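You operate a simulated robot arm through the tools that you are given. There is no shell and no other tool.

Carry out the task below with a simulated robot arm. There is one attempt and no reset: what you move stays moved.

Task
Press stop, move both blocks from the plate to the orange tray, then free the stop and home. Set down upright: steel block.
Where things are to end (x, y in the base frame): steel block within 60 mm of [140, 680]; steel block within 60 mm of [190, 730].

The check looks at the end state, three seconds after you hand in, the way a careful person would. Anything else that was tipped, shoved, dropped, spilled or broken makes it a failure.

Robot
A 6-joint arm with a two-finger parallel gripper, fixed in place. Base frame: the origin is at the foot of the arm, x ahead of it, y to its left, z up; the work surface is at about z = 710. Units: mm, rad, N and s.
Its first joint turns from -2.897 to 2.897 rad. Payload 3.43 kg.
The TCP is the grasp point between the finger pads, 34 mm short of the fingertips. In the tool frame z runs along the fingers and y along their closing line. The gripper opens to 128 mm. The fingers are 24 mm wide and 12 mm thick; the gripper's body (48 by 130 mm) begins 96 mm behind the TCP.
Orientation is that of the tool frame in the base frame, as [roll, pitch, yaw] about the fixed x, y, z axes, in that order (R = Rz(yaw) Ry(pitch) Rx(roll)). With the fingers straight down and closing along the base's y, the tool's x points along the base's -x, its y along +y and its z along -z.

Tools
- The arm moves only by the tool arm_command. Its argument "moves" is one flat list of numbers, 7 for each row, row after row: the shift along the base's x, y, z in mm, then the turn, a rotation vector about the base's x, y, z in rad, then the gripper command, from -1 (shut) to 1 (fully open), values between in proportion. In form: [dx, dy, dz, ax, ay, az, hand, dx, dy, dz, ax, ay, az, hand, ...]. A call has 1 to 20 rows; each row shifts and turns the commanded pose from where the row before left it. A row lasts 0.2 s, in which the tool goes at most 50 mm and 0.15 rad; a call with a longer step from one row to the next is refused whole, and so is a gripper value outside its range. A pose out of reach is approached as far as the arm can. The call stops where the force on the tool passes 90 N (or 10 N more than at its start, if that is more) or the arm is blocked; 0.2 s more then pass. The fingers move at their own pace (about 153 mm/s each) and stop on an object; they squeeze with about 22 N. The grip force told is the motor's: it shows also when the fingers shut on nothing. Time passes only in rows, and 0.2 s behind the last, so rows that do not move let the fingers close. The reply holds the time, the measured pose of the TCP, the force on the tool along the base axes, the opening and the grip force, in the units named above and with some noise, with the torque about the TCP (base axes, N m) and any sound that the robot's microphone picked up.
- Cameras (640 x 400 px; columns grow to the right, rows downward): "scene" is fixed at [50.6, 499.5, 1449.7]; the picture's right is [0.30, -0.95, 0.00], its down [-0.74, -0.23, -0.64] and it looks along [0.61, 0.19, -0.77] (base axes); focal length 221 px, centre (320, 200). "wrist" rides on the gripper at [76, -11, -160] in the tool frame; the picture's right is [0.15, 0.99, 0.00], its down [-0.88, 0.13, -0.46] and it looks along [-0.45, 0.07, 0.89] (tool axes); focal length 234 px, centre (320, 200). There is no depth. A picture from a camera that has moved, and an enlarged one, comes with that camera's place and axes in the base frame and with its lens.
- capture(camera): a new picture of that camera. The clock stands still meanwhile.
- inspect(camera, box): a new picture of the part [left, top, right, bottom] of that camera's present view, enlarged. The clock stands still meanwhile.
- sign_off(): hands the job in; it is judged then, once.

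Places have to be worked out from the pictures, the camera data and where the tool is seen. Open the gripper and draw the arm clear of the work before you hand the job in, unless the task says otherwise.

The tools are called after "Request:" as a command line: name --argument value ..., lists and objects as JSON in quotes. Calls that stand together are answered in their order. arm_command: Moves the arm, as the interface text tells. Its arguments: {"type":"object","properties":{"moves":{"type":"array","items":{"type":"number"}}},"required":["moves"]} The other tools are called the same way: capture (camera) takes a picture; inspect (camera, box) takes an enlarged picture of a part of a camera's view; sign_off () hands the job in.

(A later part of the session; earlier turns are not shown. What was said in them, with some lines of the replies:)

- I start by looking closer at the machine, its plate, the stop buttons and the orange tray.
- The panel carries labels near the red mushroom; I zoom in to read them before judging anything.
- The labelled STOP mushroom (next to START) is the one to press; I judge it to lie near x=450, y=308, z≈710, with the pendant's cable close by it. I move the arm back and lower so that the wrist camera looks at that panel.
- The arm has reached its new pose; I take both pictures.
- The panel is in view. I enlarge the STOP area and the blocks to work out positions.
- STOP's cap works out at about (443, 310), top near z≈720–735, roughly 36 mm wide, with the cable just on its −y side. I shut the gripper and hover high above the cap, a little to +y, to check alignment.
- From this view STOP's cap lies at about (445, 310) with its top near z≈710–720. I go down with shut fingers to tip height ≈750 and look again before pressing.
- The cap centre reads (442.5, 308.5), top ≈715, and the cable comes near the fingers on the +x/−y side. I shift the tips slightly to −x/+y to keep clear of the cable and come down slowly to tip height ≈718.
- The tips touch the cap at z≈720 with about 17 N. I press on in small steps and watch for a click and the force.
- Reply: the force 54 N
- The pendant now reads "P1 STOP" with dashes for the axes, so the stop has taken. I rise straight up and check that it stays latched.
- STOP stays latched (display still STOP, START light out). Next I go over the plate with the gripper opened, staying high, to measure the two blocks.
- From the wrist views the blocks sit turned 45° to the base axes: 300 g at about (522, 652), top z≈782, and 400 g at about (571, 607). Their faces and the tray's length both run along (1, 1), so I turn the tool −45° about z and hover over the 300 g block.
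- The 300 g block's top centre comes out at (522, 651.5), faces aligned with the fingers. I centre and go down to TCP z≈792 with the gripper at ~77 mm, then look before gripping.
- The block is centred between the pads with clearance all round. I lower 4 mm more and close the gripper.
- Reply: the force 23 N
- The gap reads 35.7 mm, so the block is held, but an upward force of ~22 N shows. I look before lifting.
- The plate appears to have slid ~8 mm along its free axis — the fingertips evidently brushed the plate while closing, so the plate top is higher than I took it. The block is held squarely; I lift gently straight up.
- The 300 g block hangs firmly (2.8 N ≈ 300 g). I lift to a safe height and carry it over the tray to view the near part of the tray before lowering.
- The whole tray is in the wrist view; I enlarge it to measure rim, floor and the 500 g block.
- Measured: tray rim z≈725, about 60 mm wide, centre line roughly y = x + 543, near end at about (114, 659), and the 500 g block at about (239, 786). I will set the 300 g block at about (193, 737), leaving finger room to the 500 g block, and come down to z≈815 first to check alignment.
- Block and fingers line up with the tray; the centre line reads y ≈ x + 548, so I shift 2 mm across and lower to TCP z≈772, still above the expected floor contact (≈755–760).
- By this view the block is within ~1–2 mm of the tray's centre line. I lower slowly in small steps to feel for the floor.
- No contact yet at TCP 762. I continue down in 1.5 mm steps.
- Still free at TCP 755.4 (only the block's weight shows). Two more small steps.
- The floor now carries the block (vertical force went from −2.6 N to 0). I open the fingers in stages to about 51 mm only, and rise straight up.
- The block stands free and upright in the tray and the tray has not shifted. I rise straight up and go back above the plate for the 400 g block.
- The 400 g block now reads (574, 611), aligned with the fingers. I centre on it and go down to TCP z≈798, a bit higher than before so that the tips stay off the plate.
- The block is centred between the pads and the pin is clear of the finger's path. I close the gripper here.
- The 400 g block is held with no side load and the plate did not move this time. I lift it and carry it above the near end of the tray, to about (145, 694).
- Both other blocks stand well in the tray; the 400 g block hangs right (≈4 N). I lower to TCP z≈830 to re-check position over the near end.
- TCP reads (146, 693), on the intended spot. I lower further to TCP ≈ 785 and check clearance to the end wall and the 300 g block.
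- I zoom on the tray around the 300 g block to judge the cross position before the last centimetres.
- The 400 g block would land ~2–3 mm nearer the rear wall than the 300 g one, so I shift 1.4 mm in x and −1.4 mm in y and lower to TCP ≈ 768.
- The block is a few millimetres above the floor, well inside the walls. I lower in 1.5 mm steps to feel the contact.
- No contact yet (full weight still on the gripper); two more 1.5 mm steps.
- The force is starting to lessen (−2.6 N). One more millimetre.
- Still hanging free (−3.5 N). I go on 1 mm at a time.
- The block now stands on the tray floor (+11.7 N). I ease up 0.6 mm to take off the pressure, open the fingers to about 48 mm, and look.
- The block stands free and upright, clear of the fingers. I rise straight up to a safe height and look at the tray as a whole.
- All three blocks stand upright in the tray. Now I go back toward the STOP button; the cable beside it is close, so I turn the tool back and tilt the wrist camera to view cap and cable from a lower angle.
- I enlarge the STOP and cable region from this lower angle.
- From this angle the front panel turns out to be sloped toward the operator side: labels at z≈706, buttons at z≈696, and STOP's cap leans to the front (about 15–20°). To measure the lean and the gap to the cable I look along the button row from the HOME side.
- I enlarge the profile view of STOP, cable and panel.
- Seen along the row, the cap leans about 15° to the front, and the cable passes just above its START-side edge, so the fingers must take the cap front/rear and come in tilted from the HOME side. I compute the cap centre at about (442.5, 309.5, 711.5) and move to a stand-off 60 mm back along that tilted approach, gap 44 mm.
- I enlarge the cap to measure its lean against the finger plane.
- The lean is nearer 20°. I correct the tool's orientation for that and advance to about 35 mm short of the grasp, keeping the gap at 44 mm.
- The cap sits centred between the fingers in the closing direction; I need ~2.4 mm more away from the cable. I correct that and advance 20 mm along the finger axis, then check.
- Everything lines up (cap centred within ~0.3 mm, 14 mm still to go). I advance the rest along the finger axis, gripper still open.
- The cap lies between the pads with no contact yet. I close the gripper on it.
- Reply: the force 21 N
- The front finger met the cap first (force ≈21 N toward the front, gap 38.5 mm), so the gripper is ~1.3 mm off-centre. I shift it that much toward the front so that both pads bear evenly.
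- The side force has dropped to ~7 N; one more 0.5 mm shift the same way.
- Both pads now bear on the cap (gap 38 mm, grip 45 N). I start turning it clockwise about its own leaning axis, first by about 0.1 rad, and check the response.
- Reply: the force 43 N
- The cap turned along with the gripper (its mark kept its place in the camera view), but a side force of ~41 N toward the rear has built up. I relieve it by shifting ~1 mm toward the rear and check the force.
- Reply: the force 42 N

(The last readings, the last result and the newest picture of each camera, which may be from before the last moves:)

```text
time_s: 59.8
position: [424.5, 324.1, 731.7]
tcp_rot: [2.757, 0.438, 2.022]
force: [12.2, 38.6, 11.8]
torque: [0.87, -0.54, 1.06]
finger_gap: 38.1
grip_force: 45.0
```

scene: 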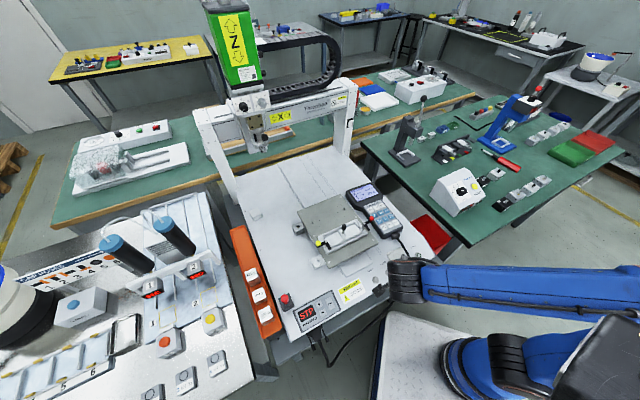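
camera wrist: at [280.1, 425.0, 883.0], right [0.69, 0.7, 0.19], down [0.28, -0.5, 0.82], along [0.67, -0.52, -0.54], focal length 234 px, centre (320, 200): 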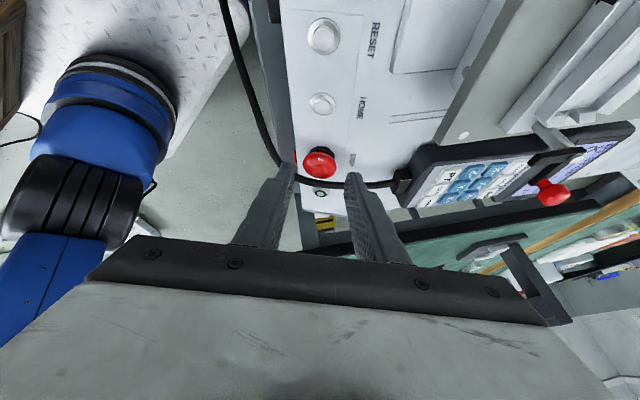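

The y-force stays near 38 N however I shift, which hints that a finger may be leaning on the cable. I look closely.

Request:
inspect --camera "wrist" --box '[270, 140, 390, 230]'

Request:
inspect --camera "scene" --box '[360, 215, 440, 285]'

Request:
capture --camera "wrist"

```text
4.44 times, centred on (330, 185) of wrist
camera zoom: at [305.5, 408.8, 829.6], right [0.7, 0.66, 0.27], down [0.22, -0.56, 0.8], along [0.68, -0.5, -0.54], focal length 1041 px, centre (276, 267)
```

zoom: 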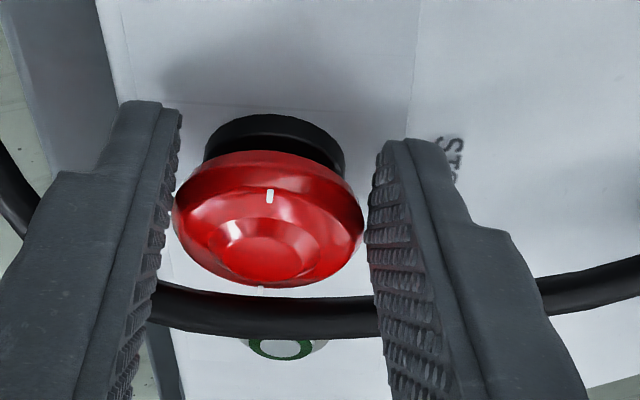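

```text
5.71 times, centred on (400, 250) of scene
camera zoom: at [50.6, 499.5, 1449.7], right [0.3, -0.95, 0.0], down [-0.74, -0.23, -0.64], along [0.61, 0.19, -0.77], focal length 1262 px, centre (-137, -86)
```

zoom: 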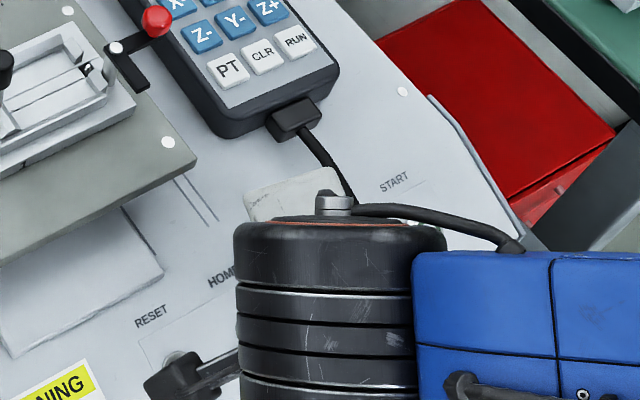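

```text
taken
camera wrist: at [305.5, 408.8, 829.6], right [0.7, 0.66, 0.27], down [0.22, -0.56, 0.8], along [0.68, -0.5, -0.54], focal length 234 px, centre (320, 200)
```

wrist: 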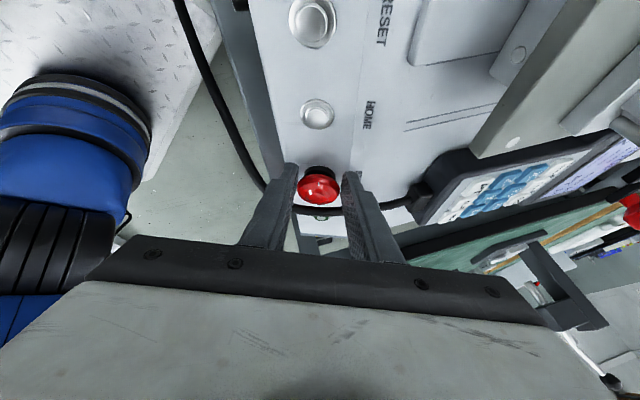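

Nothing visibly binds. I let two idle rows pass to see whether the force is steady.

Request:
arm_command --moves '[0, 0, 0, 0, 0, 0, -1, 0, 0, 0, 0, 0, 0, -1]'

```text
time_s: 60.4
position: [425.2, 322.0, 731.4]
tcp_rot: [2.759, 0.436, 2.023]
force: [10.1, 41.7, 12.8]
torque: [0.91, -0.56, 1.08]
finger_gap: 38.4
grip_force: 45.2
```

The force is steady at ~44 N, mostly +y. I try 0.6 mm away from the cable side to see which contact it belongs to.

Request:
arm_command --moves '[0, 0.6, 0.1, 0, 0, 0, -1, 0, 0, 0, 0, 0, 0, -1]'

```text
time_s: 61.0
position: [424.8, 322.8, 729.9]
tcp_rot: [2.759, 0.438, 2.021]
force: [19.0, 33.1, 11.5]
torque: [0.63, -0.85, 1.0]
finger_gap: 38.1
grip_force: 45.2
```

The force is manageable. I turn another 0.1 rad clockwise, with slightly more travel toward the rear to counter the side load, and check again.

Request:
arm_command --moves '[1.2, 0.8, 0.5, 0.0121, 0.0121, -0.047, -1, 1.2, 0.8, 0.5, 0.0121, 0.0121, -0.047, -1, 0, 0, 0, 0, 0, 0, -1]'

Request:
inspect --camera "wrist" --box '[270, 140, 390, 230]'

Request:
inspect --camera "scene" --box '[330, 170, 440, 250]'

```text
time_s: 61.8
position: [427.1, 323.7, 731.5]
tcp_rot: [2.772, 0.405, 1.934]
force: [5.6, 23.1, 12.7]
torque: [0.54, -0.44, 0.55]
finger_gap: 38.2
grip_force: 45.1
```

```text
4.44 times, centred on (330, 185) of wrist
camera zoom: at [318.8, 418.5, 835.1], right [0.77, 0.58, 0.27], down [0.18, -0.6, 0.78], along [0.62, -0.55, -0.56], focal length 1041 px, centre (276, 267)
```

zoom: 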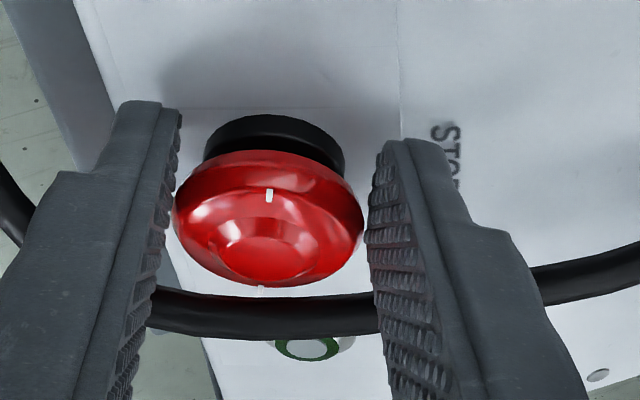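

```text
5.00 times, centred on (385, 210) of scene
camera zoom: at [50.6, 499.5, 1449.7], right [0.3, -0.95, 0.0], down [-0.74, -0.23, -0.64], along [0.61, 0.19, -0.77], focal length 1104 px, centre (-5, 150)
```

zoom: 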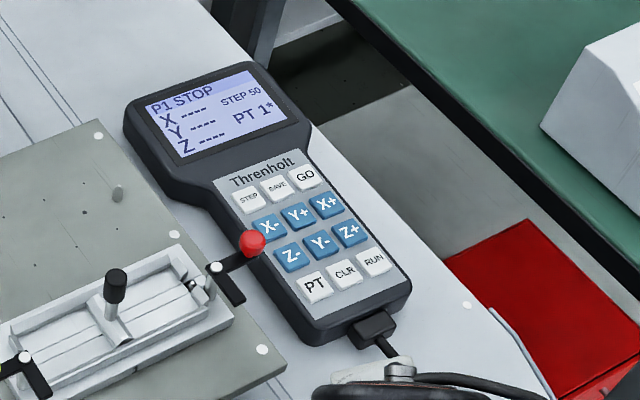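

The cap follows (mark unchanged in view) and the side force fell to ~27 N; the display still reads STOP. I turn a further 0.15 rad.

Request:
arm_command --moves '[1.1, 0.6, 0.45, 0.0121, 0.0121, -0.047, -1, 1.1, 0.6, 0.45, 0.0121, 0.0121, -0.047, -1, 1.1, 0.5, 0.4, 0.0121, 0.0121, -0.047, -1, 0, 0, 0, 0, 0, 0, -1]'

Request:
inspect --camera "wrist" --box '[270, 140, 390, 230]'

Request:
inspect --camera "scene" --box '[330, 170, 440, 250]'

```text
time_s: 62.8
position: [430.0, 326.2, 733.1]
tcp_rot: [2.797, 0.359, 1.8]
force: [4.0, 21.6, 5.2]
torque: [0.58, -0.33, 0.42]
finger_gap: 38.4
grip_force: 44.8
```

```text
4.44 times, centred on (330, 185) of wrist
camera zoom: at [340.1, 430.3, 843.7], right [0.85, 0.46, 0.26], down [0.12, -0.65, 0.75], along [0.51, -0.61, -0.6], focal length 1041 px, centre (276, 267)
```

zoom: 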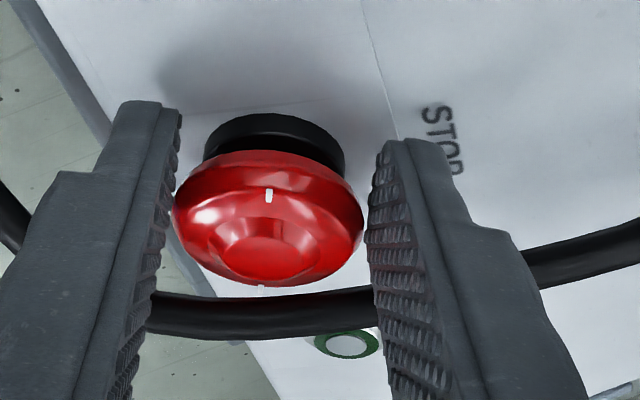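

```text
5.00 times, centred on (385, 210) of scene
camera zoom: at [50.6, 499.5, 1449.7], right [0.3, -0.95, 0.0], down [-0.74, -0.23, -0.64], along [0.61, 0.19, -0.77], focal length 1104 px, centre (-5, 150)
```

zoom: 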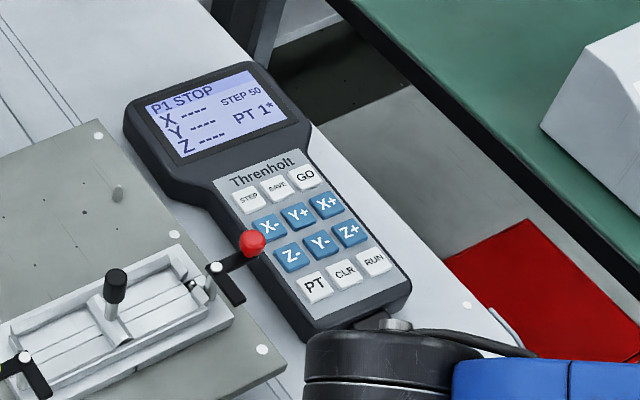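

Total turn is now 0.35 rad with the cap following and low force; still STOP. I go on another 0.15 rad, watching force near the cable.

Request:
arm_command --moves '[1.1, 0.4, 0.38, 0.0121, 0.0121, -0.047, -1, 1.1, 0.36, 0.38, 0.0121, 0.0121, -0.047, -1, 1.1, 0.32, 0.36, 0.0121, 0.0121, -0.047, -1, 0, 0, 0, 0, 0, 0, -1]'

Request:
inspect --camera "wrist" --box '[270, 140, 390, 230]'

Request:
inspect --camera "scene" --box '[330, 170, 440, 250]'

```text
time_s: 63.8
position: [434.3, 325.9, 734.6]
tcp_rot: [2.828, 0.318, 1.67]
force: [13.8, 7.0, 2.2]
torque: [0.2, -0.64, 0.31]
finger_gap: 38.1
grip_force: 44.7
```

```text
4.44 times, centred on (330, 185) of wrist
camera zoom: at [363.1, 438.6, 851.8], right [0.91, 0.33, 0.24], down [0.05, -0.69, 0.73], along [0.4, -0.65, -0.64], focal length 1041 px, centre (276, 267)
```

zoom: 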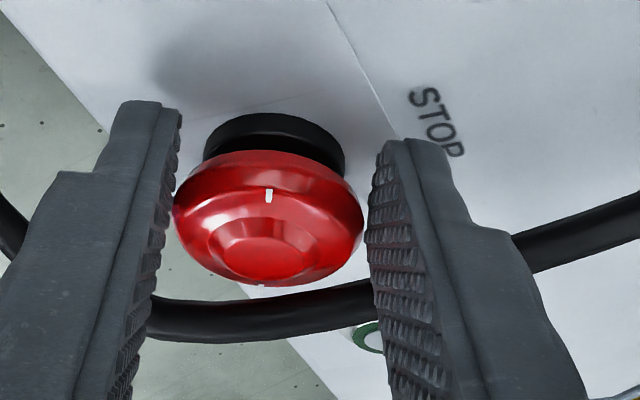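

```text
5.00 times, centred on (385, 210) of scene
camera zoom: at [50.6, 499.5, 1449.7], right [0.3, -0.95, 0.0], down [-0.74, -0.23, -0.64], along [0.61, 0.19, -0.77], focal length 1104 px, centre (-5, 150)
```

zoom: 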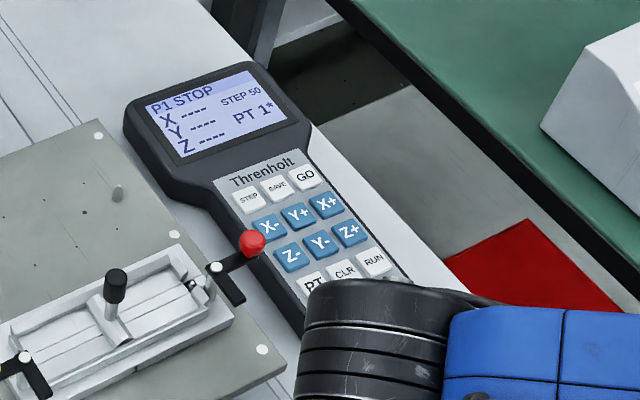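

At 0.5 rad the cap still follows with little force and the cable looks untouched. I continue another 0.1 rad.

Request:
arm_command --moves '[1.1, 0.2, 0.33, 0.0121, 0.0121, -0.047, -1, 1.1, 0.17, 0.32, 0.0121, 0.0121, -0.047, -1, 0, 0, 0, 0, 0, 0, -1]'

Request:
inspect --camera "wrist" --box '[270, 140, 390, 230]'

Request:
inspect --camera "scene" --box '[330, 170, 440, 250]'

```text
time_s: 64.6
position: [437.7, 327.4, 735.3]
tcp_rot: [2.867, 0.296, 1.592]
force: [-71.9, -4.6, -15.3]
torque: [1.17, 1.97, -1.14]
finger_gap: 38.9
grip_force: 45.0
out of reach, approached as far as the arm can: row 2
```

```text
4.44 times, centred on (330, 185) of wrist
camera zoom: at [380.6, 441.2, 858.1], right [0.95, 0.24, 0.21], down [0.02, -0.7, 0.71], along [0.32, -0.67, -0.67], focal length 1041 px, centre (276, 267)
```

zoom: 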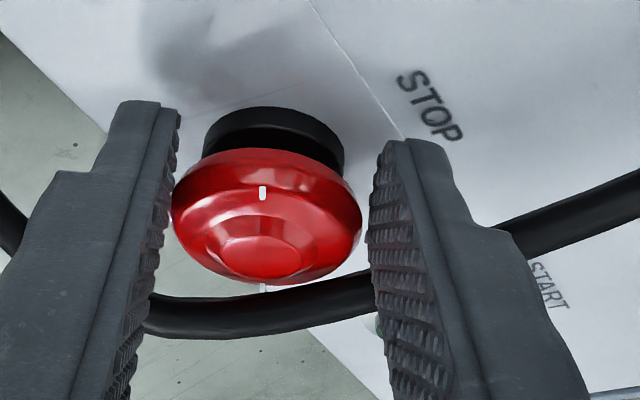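

```text
5.00 times, centred on (385, 210) of scene
camera zoom: at [50.6, 499.5, 1449.7], right [0.3, -0.95, 0.0], down [-0.74, -0.23, -0.64], along [0.61, 0.19, -0.77], focal length 1104 px, centre (-5, 150)
```

zoom: 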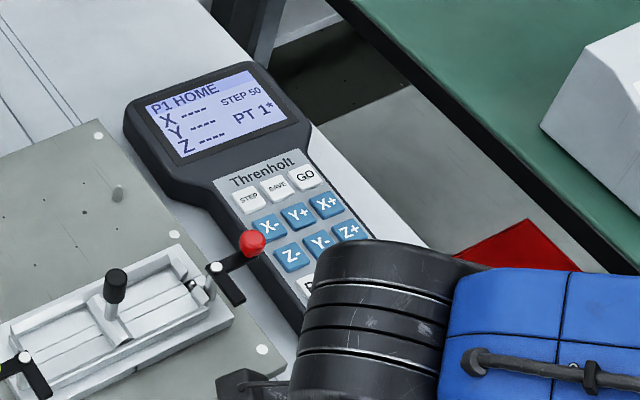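

The display changed from STOP to "P1 HOME": the stop is freed (the cap has popped out). The arm is at a reach limit, so I first open the fingers a little without moving.

Request:
arm_command --moves '[0, 0, 0, 0, 0, 0, -0.3, 0, 0, 0, 0, 0, 0, -0.3]'

Request:
inspect --camera "wrist" --box '[270, 140, 390, 230]'

```text
time_s: 65.2
position: [441.0, 327.5, 736.5]
tcp_rot: [2.861, 0.291, 1.592]
force: [-5.9, -2.2, -0.2]
torque: [-0.07, 0.16, -0.12]
finger_gap: 48.6
grip_force: 3.4
```

```text
4.44 times, centred on (330, 185) of wrist
camera zoom: at [383.7, 441.5, 859.2], right [0.95, 0.24, 0.22], down [0.01, -0.71, 0.71], along [0.33, -0.67, -0.67], focal length 1041 px, centre (276, 267)
```

zoom: 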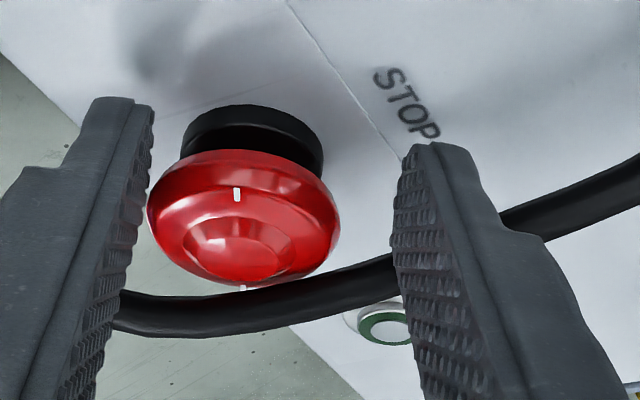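

The fingers are open, though the front one is close to the cap. I undo the last bit of turn, re-centre by 1.5 mm and withdraw straight back along the finger axis.

Request:
arm_command --moves '[-2.4, -0.3, -0.6, -0.0121, -0.0121, 0.047, -0.25, -2.3, 2.1, 7.4, 0, 0, 0, -0.25, -2.3, 2.1, 7.4, 0, 0, 0, -0.25, -2.4, 2.1, 7.4, 0, 0, 0, -0.25, -2.4, 2.1, 7.4, 0, 0, 0, -0.25, -3.5, 3, 11, 0, 0, 0, -0.25, -4.5, 4, 14, 0, 0, 0, -0.25, 0, 0, 0, 0, 0, 0, -0.25]'

Request:
capture --camera "wrist"

Request:
inspect --camera "scene" --box '[330, 170, 450, 290]'

```text
time_s: 67.0
position: [420.8, 341.8, 790.9]
tcp_rot: [2.842, 0.304, 1.629]
force: [0.1, -0.3, 0.7]
torque: [0.02, 0.0, 0.02]
finger_gap: 47.9
grip_force: 0.0
```

```text
taken
camera wrist: at [356.4, 455.3, 910.2], right [0.93, 0.28, 0.24], down [0.03, -0.7, 0.72], along [0.37, -0.66, -0.66], focal length 234 px, centre (320, 200)
```

wrist: 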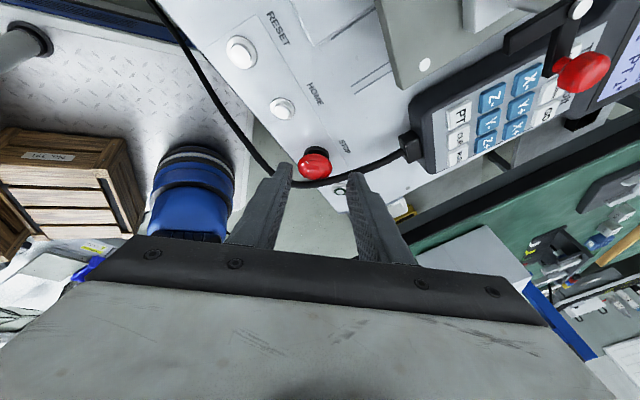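

```text
3.33 times, centred on (390, 230) of scene
camera zoom: at [50.6, 499.5, 1449.7], right [0.3, -0.95, 0.0], down [-0.74, -0.23, -0.64], along [0.61, 0.19, -0.77], focal length 736 px, centre (87, 100)
```

zoom: 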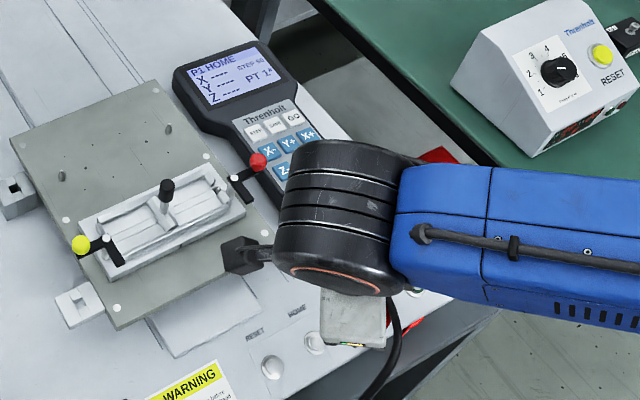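

STOP is freed and the display asks for HOME. I bring the tool upright again, close the fingers and go above the HOME button at about (400.7, 358.8), offset so that the fingertip's rear corner will meet the button on the sloped panel.

Request:
arm_command --moves '[0, 0, 20, 0, 0, 0, -0.25, -2.9, 0.45, 5, -0.0009, 0.0421, 0.1312, -0.5, -2.9, 0.45, 2, -0.0009, 0.0421, 0.1312, -1, -2.9, 0.45, 0, -0.0009, 0.0421, 0.1312, -1, -2.9, 0.45, 0, -0.0009, 0.0421, 0.1312, -1, -2.9, 0.45, 0, -0.0009, 0.0421, 0.1312, -1, -2.9, 0.45, 0, -0.0009, 0.0421, 0.1312, -1, -2.9, 0.45, 0, -0.0009, 0.0421, 0.1312, -1, -2.9, 0.45, 0, -0.0009, 0.0421, 0.1312, -1, -2.9, 0.45, 0, -0.0009, 0.0421, 0.1312, -1, -2.9, 0.45, 0, -0.0009, 0.0421, 0.1312, -1, -2.9, 0.45, 0, -0.0009, 0.0421, 0.1312, -1, 0, 0, 0, 0, 0, 0, -1, 0, 0, 0, 0, 0, 0, -1]'

Request:
capture --camera "wrist"

Request:
inspect --camera "wrist" --box '[240, 90, 400, 190]'

Request:
capture --camera "scene"

```text
time_s: 70.0
position: [389.7, 349.0, 818.3]
tcp_rot: [3.14, 0.001, -3.14]
force: [-0.2, 0.0, -0.4]
torque: [-0.02, 0.02, -0.01]
finger_gap: 0.0
grip_force: 22.4
```

```text
taken
camera wrist: at [312.7, 336.4, 977.7], right [-0.15, 0.99, 0.0], down [0.88, 0.13, 0.46], along [0.45, 0.07, -0.89], focal length 234 px, centre (320, 200)
```

wrist: 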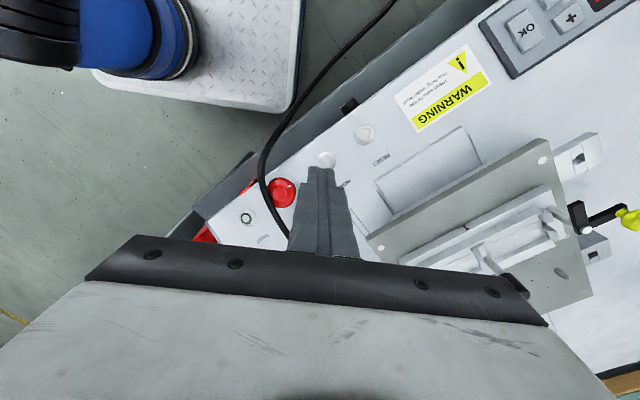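

```text
4.00 times, centred on (320, 140) of wrist
camera zoom: at [312.7, 336.4, 977.7], right [-0.15, 0.99, 0.0], down [0.88, 0.13, 0.46], along [0.45, 0.07, -0.89], focal length 937 px, centre (320, 440)
```

zoom: 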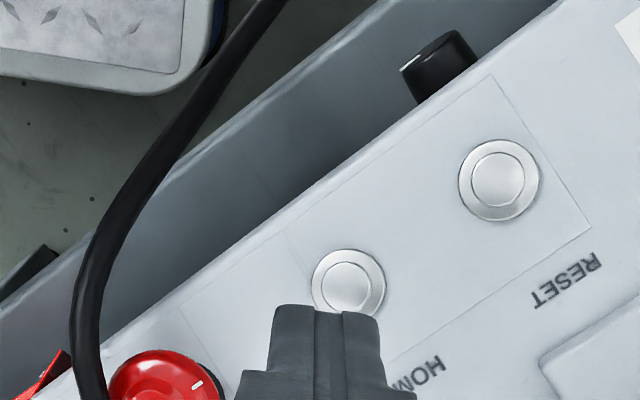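

```text
taken
```

scene: 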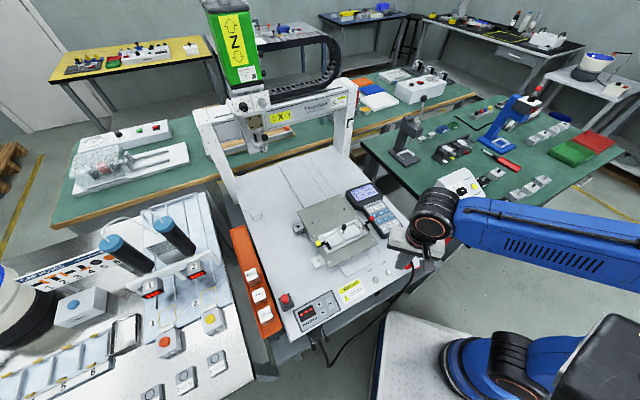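

HOME's ring is at (400, 359), under the fingertip's rear corner as planned. I come down to tip height ≈ 709, 10 mm above the button.

Request:
arm_command --moves '[1, 1, -25, 0, 0, 0, -1, 1, 1, -25, 0, 0, 0, -1, 0, 0, -16, 0, 0, 0, -1, 0, 0, -8, 0, 0, 0, -1, 0, 0, 0, 0, 0, 0, -1]'

Request:
inspect --camera "wrist" --box '[260, 110, 380, 190]'

Request:
inspect --camera "scene" --box '[340, 230, 430, 300]'

```text
time_s: 71.2
position: [391.7, 348.8, 744.2]
tcp_rot: [3.139, 0.002, 3.141]
force: [-0.6, -0.2, -0.2]
torque: [0.0, 0.01, 0.0]
finger_gap: 0.0
grip_force: 22.0
```

```text
5.00 times, centred on (320, 150) of wrist
camera zoom: at [314.0, 337.4, 903.5], right [-0.15, 0.99, 0.0], down [0.88, 0.13, 0.46], along [0.45, 0.07, -0.89], focal length 1171 px, centre (320, 450)
```

zoom: 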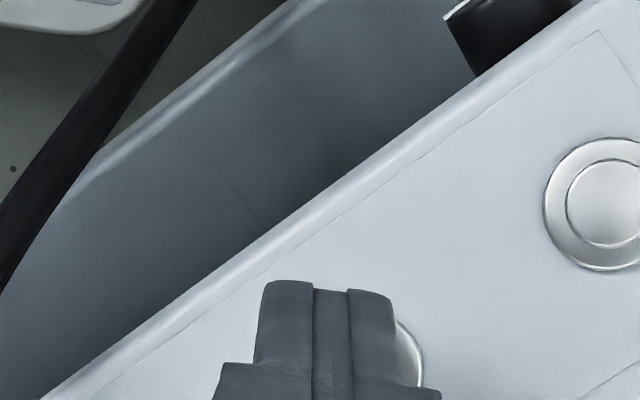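

```text
5.71 times, centred on (385, 265) of scene
camera zoom: at [50.6, 499.5, 1449.7], right [0.3, -0.95, 0.0], down [-0.74, -0.23, -0.64], along [0.61, 0.19, -0.77], focal length 1262 px, centre (-51, -171)
```

zoom: 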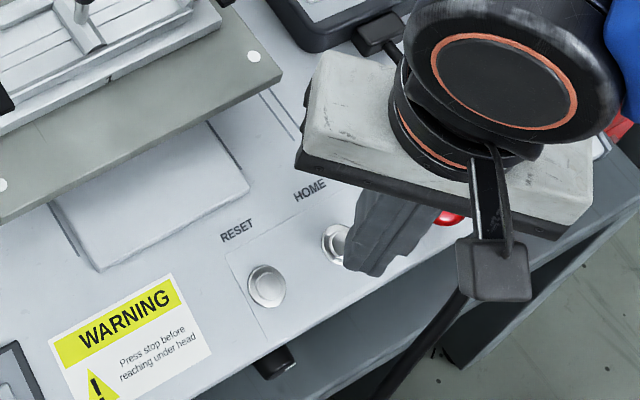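

The tip hovers over the button as intended. I step down toward contact.

Request:
arm_command --moves '[0, 0, -2, 0, 0, 0, -1, 0, 0, -2, 0, 0, 0, -1, 0, 0, -2, 0, 0, 0, -1, 0, 0, -1, 0, 0, 0, -1]'

```text
time_s: 72.2
position: [391.2, 350.5, 737.4]
tcp_rot: [3.14, 0.001, -3.139]
force: [-0.1, -0.3, 0.7]
torque: [0.0, 0.01, -0.03]
finger_gap: 0.0
grip_force: 22.2
```

No contact yet at tip z≈703. I continue in 1 mm steps.

Request:
arm_command --moves '[0, 0, -1, 0, 0, 0, -1, 0, 0, -1, 0, 0, 0, -1, 0, 0, -1, 0, 0, 0, -1]'

```text
time_s: 73.0
position: [391.0, 349.1, 734.0]
tcp_rot: [3.141, 0.0, -3.141]
force: [0.0, -0.5, 0.5]
torque: [0.0, 0.0, 0.02]
finger_gap: 0.0
grip_force: 21.9
```

Still free at TCP 734; three more millimetres.

Request:
arm_command --moves '[0, 0, -1, 0, 0, 0, -1, 0, 0, -1, 0, 0, 0, -1, 0, 0, -1, 0, 0, 0, -1]'

```text
time_s: 73.8
position: [389.6, 348.4, 731.2]
tcp_rot: [3.139, 0.001, -3.14]
force: [-1.0, -0.1, 2.0]
torque: [0.0, -0.04, -0.02]
finger_gap: 0.1
grip_force: 21.8
```

A first trace of contact (2 N). I press on gently.

Request:
arm_command --moves '[0, 0, -1, 0, 0, 0, -1, 0, 0, -1, 0, 0, 0, -1]'

Request:
inspect --camera "scene" --box '[330, 170, 440, 250]'

```text
time_s: 74.4
position: [391.3, 348.7, 729.3]
tcp_rot: [3.14, 0.001, 3.141]
force: [-1.4, 0.4, 3.9]
torque: [0.06, 0.01, 0.01]
finger_gap: 0.1
grip_force: 21.5
heard: click
```

```text
5.00 times, centred on (385, 210) of scene
camera zoom: at [50.6, 499.5, 1449.7], right [0.3, -0.95, 0.0], down [-0.74, -0.23, -0.64], along [0.61, 0.19, -0.77], focal length 1104 px, centre (-5, 150)
```

zoom: 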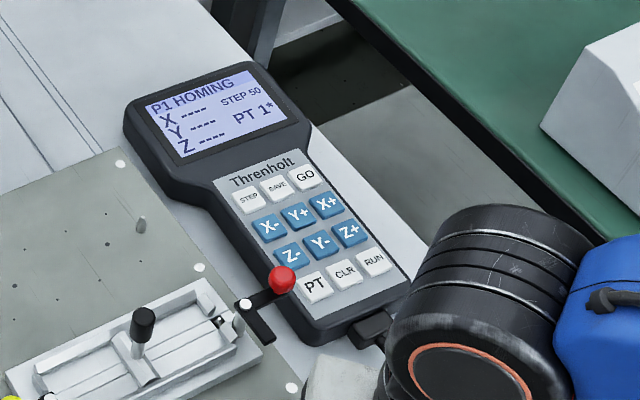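

A click, and the display reads "P1 HOMING" with the plate moving. I lift at once and draw back away from the plate's path.

Request:
arm_command --moves '[0, 0, 20, 0, 0, 0, -1, 0, 0, 45, 0, 0, 0, -1, 0, 0, 48, 0, 0, 0, -1, -5, -5, 45, 0, 0, 0, -1, -20, -25, 20, 0, 0, 0, -1, -20, -25, 20, 0, 0, 0, 0, 0, 0, 0, 0, 0, 0, 0, 0, 0, 0, 0, 0, 0, 0]'

Request:
capture --camera "scene"

Request:
inspect --camera "scene" --box '[280, 170, 440, 290]'

```text
time_s: 76.2
position: [346.0, 295.4, 929.6]
tcp_rot: [3.138, 0.001, -3.141]
force: [-0.3, 0.9, -0.5]
torque: [0.0, -0.02, -0.01]
finger_gap: 63.8
grip_force: 0.0
```

```text
taken
```

scene: 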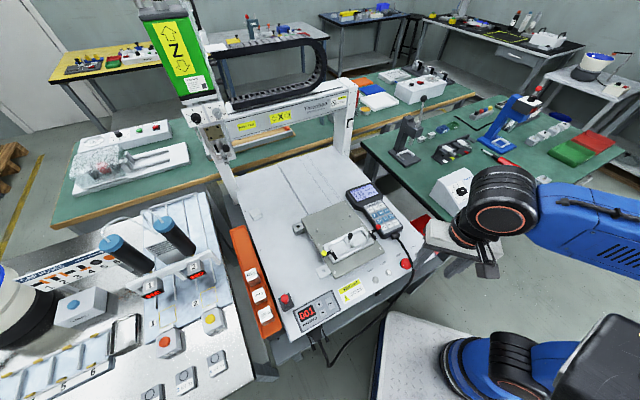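

```text
3.33 times, centred on (360, 230) of scene
camera zoom: at [50.6, 499.5, 1449.7], right [0.3, -0.95, 0.0], down [-0.74, -0.23, -0.64], along [0.61, 0.19, -0.77], focal length 736 px, centre (187, 100)
```

zoom: 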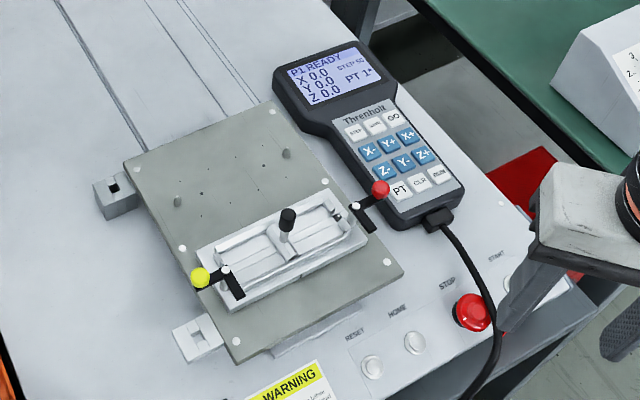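

The display now reads "P1 READY, X 0.0 Y 0.0 Z 0.0": homed. I open the gripper fully, draw the arm up and off the machine, and then check everything.

Request:
arm_command --moves '[0, -20, 25, 0, 0, 0, 1, 0, -25, 25, 0, 0, 0, 1, 0, -30, 20, 0, 0, 0, 1, 0, -30, 15, 0, 0, 0, 1, 0, -30, 10, 0, 0, 0, 1, 0, 0, 0, 0, 0, 0, 1, 0, 0, 0, 0, 0, 0, 1]'

Request:
inspect --camera "scene" --box '[210, 220, 320, 350]'

Request:
inspect --camera "scene" --box '[280, 170, 440, 290]'

Request:
capture --camera "scene"

```text
time_s: 77.8
position: [345.8, 161.3, 1023.0]
tcp_rot: [3.141, 0.001, -3.141]
force: [0.0, 0.3, 0.1]
torque: [0.04, 0.0, 0.03]
finger_gap: 127.9
grip_force: 0.1
```

```text
3.08 times, centred on (265, 285) of scene
camera zoom: at [50.6, 499.5, 1449.7], right [0.3, -0.95, 0.0], down [-0.74, -0.23, -0.64], along [0.61, 0.19, -0.77], focal length 679 px, centre (489, -62)
```

zoom: 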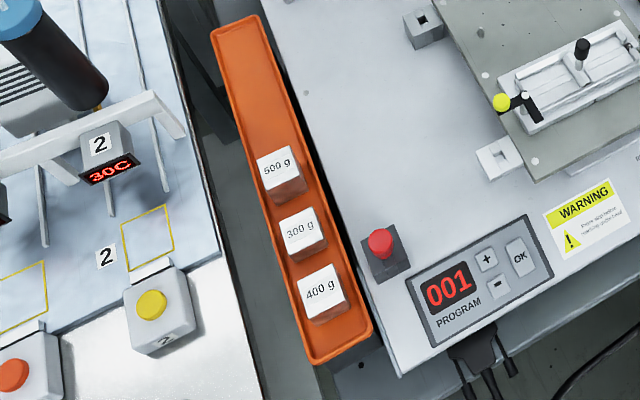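

```text
3.33 times, centred on (360, 230) of scene
camera zoom: at [50.6, 499.5, 1449.7], right [0.3, -0.95, 0.0], down [-0.74, -0.23, -0.64], along [0.61, 0.19, -0.77], focal length 736 px, centre (187, 100)
```

zoom: 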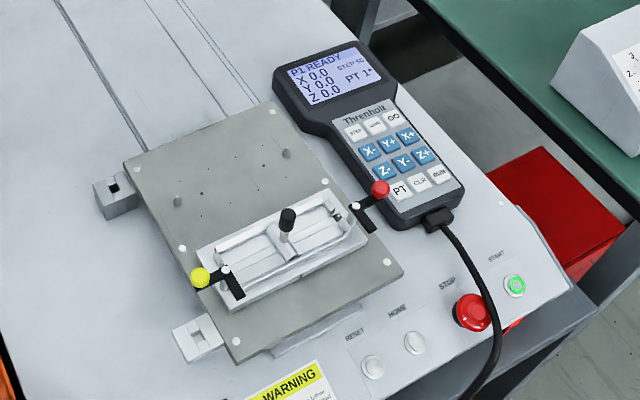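

```text
taken
```

scene: 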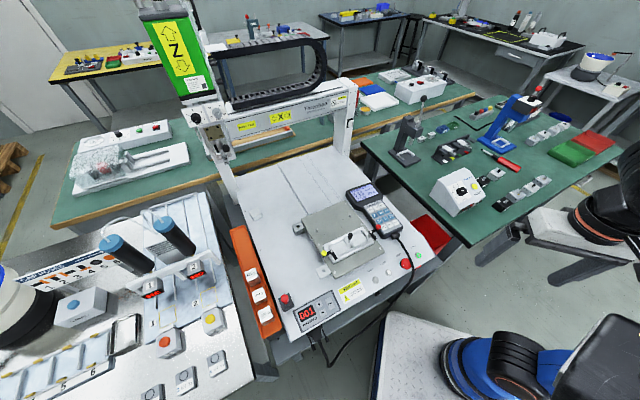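

All three blocks stand upright in the tray, with the 400 g at about (147, 692) and the 300 g at about (190, 739). The stop is released, START is lit green and the machine reads READY at 0/0/0. The cable and plate fixtures look as before, and the arm is clear with the gripper open, so I hand in.

Request:
sign_off

```text
The job is handed in.
```

I pressed the stop, moved both blocks to the orange tray, freed the stop and homed the machine. The job is handed in.

| Item | Where it ended | Target | Distance from target |
|---|---|---|---|
| 400 g block | about (147, 692), upright | (140, 680) | about 14 mm |
| 300 g block | about (190, 739), upright | (190, 730) | about 9 mm |

- **Stop:** pressing it put the pendant to "P1 STOP". I freed it at the end by turning the cap about 0.6 rad clockwise.
- **Home:** I pressed HOME and the pendant went to "P1 READY" with X, Y and Z at 0.0. The START light is green again.
- **Plate nudge:** when I gripped the 300 g block, my fingertips brushed the plate and slid it about 8 mm along its free axis. Homing then drove the plate to its zero position.
- **Side force on the stop:** turning the cap put up to about 72 N of side force on the gripper, just as it released. In the last pictures the cap and the cable beside it look undisturbed.

The 500 g block in the tray was not touched. The gripper is open and the arm is drawn back clear of the machine.
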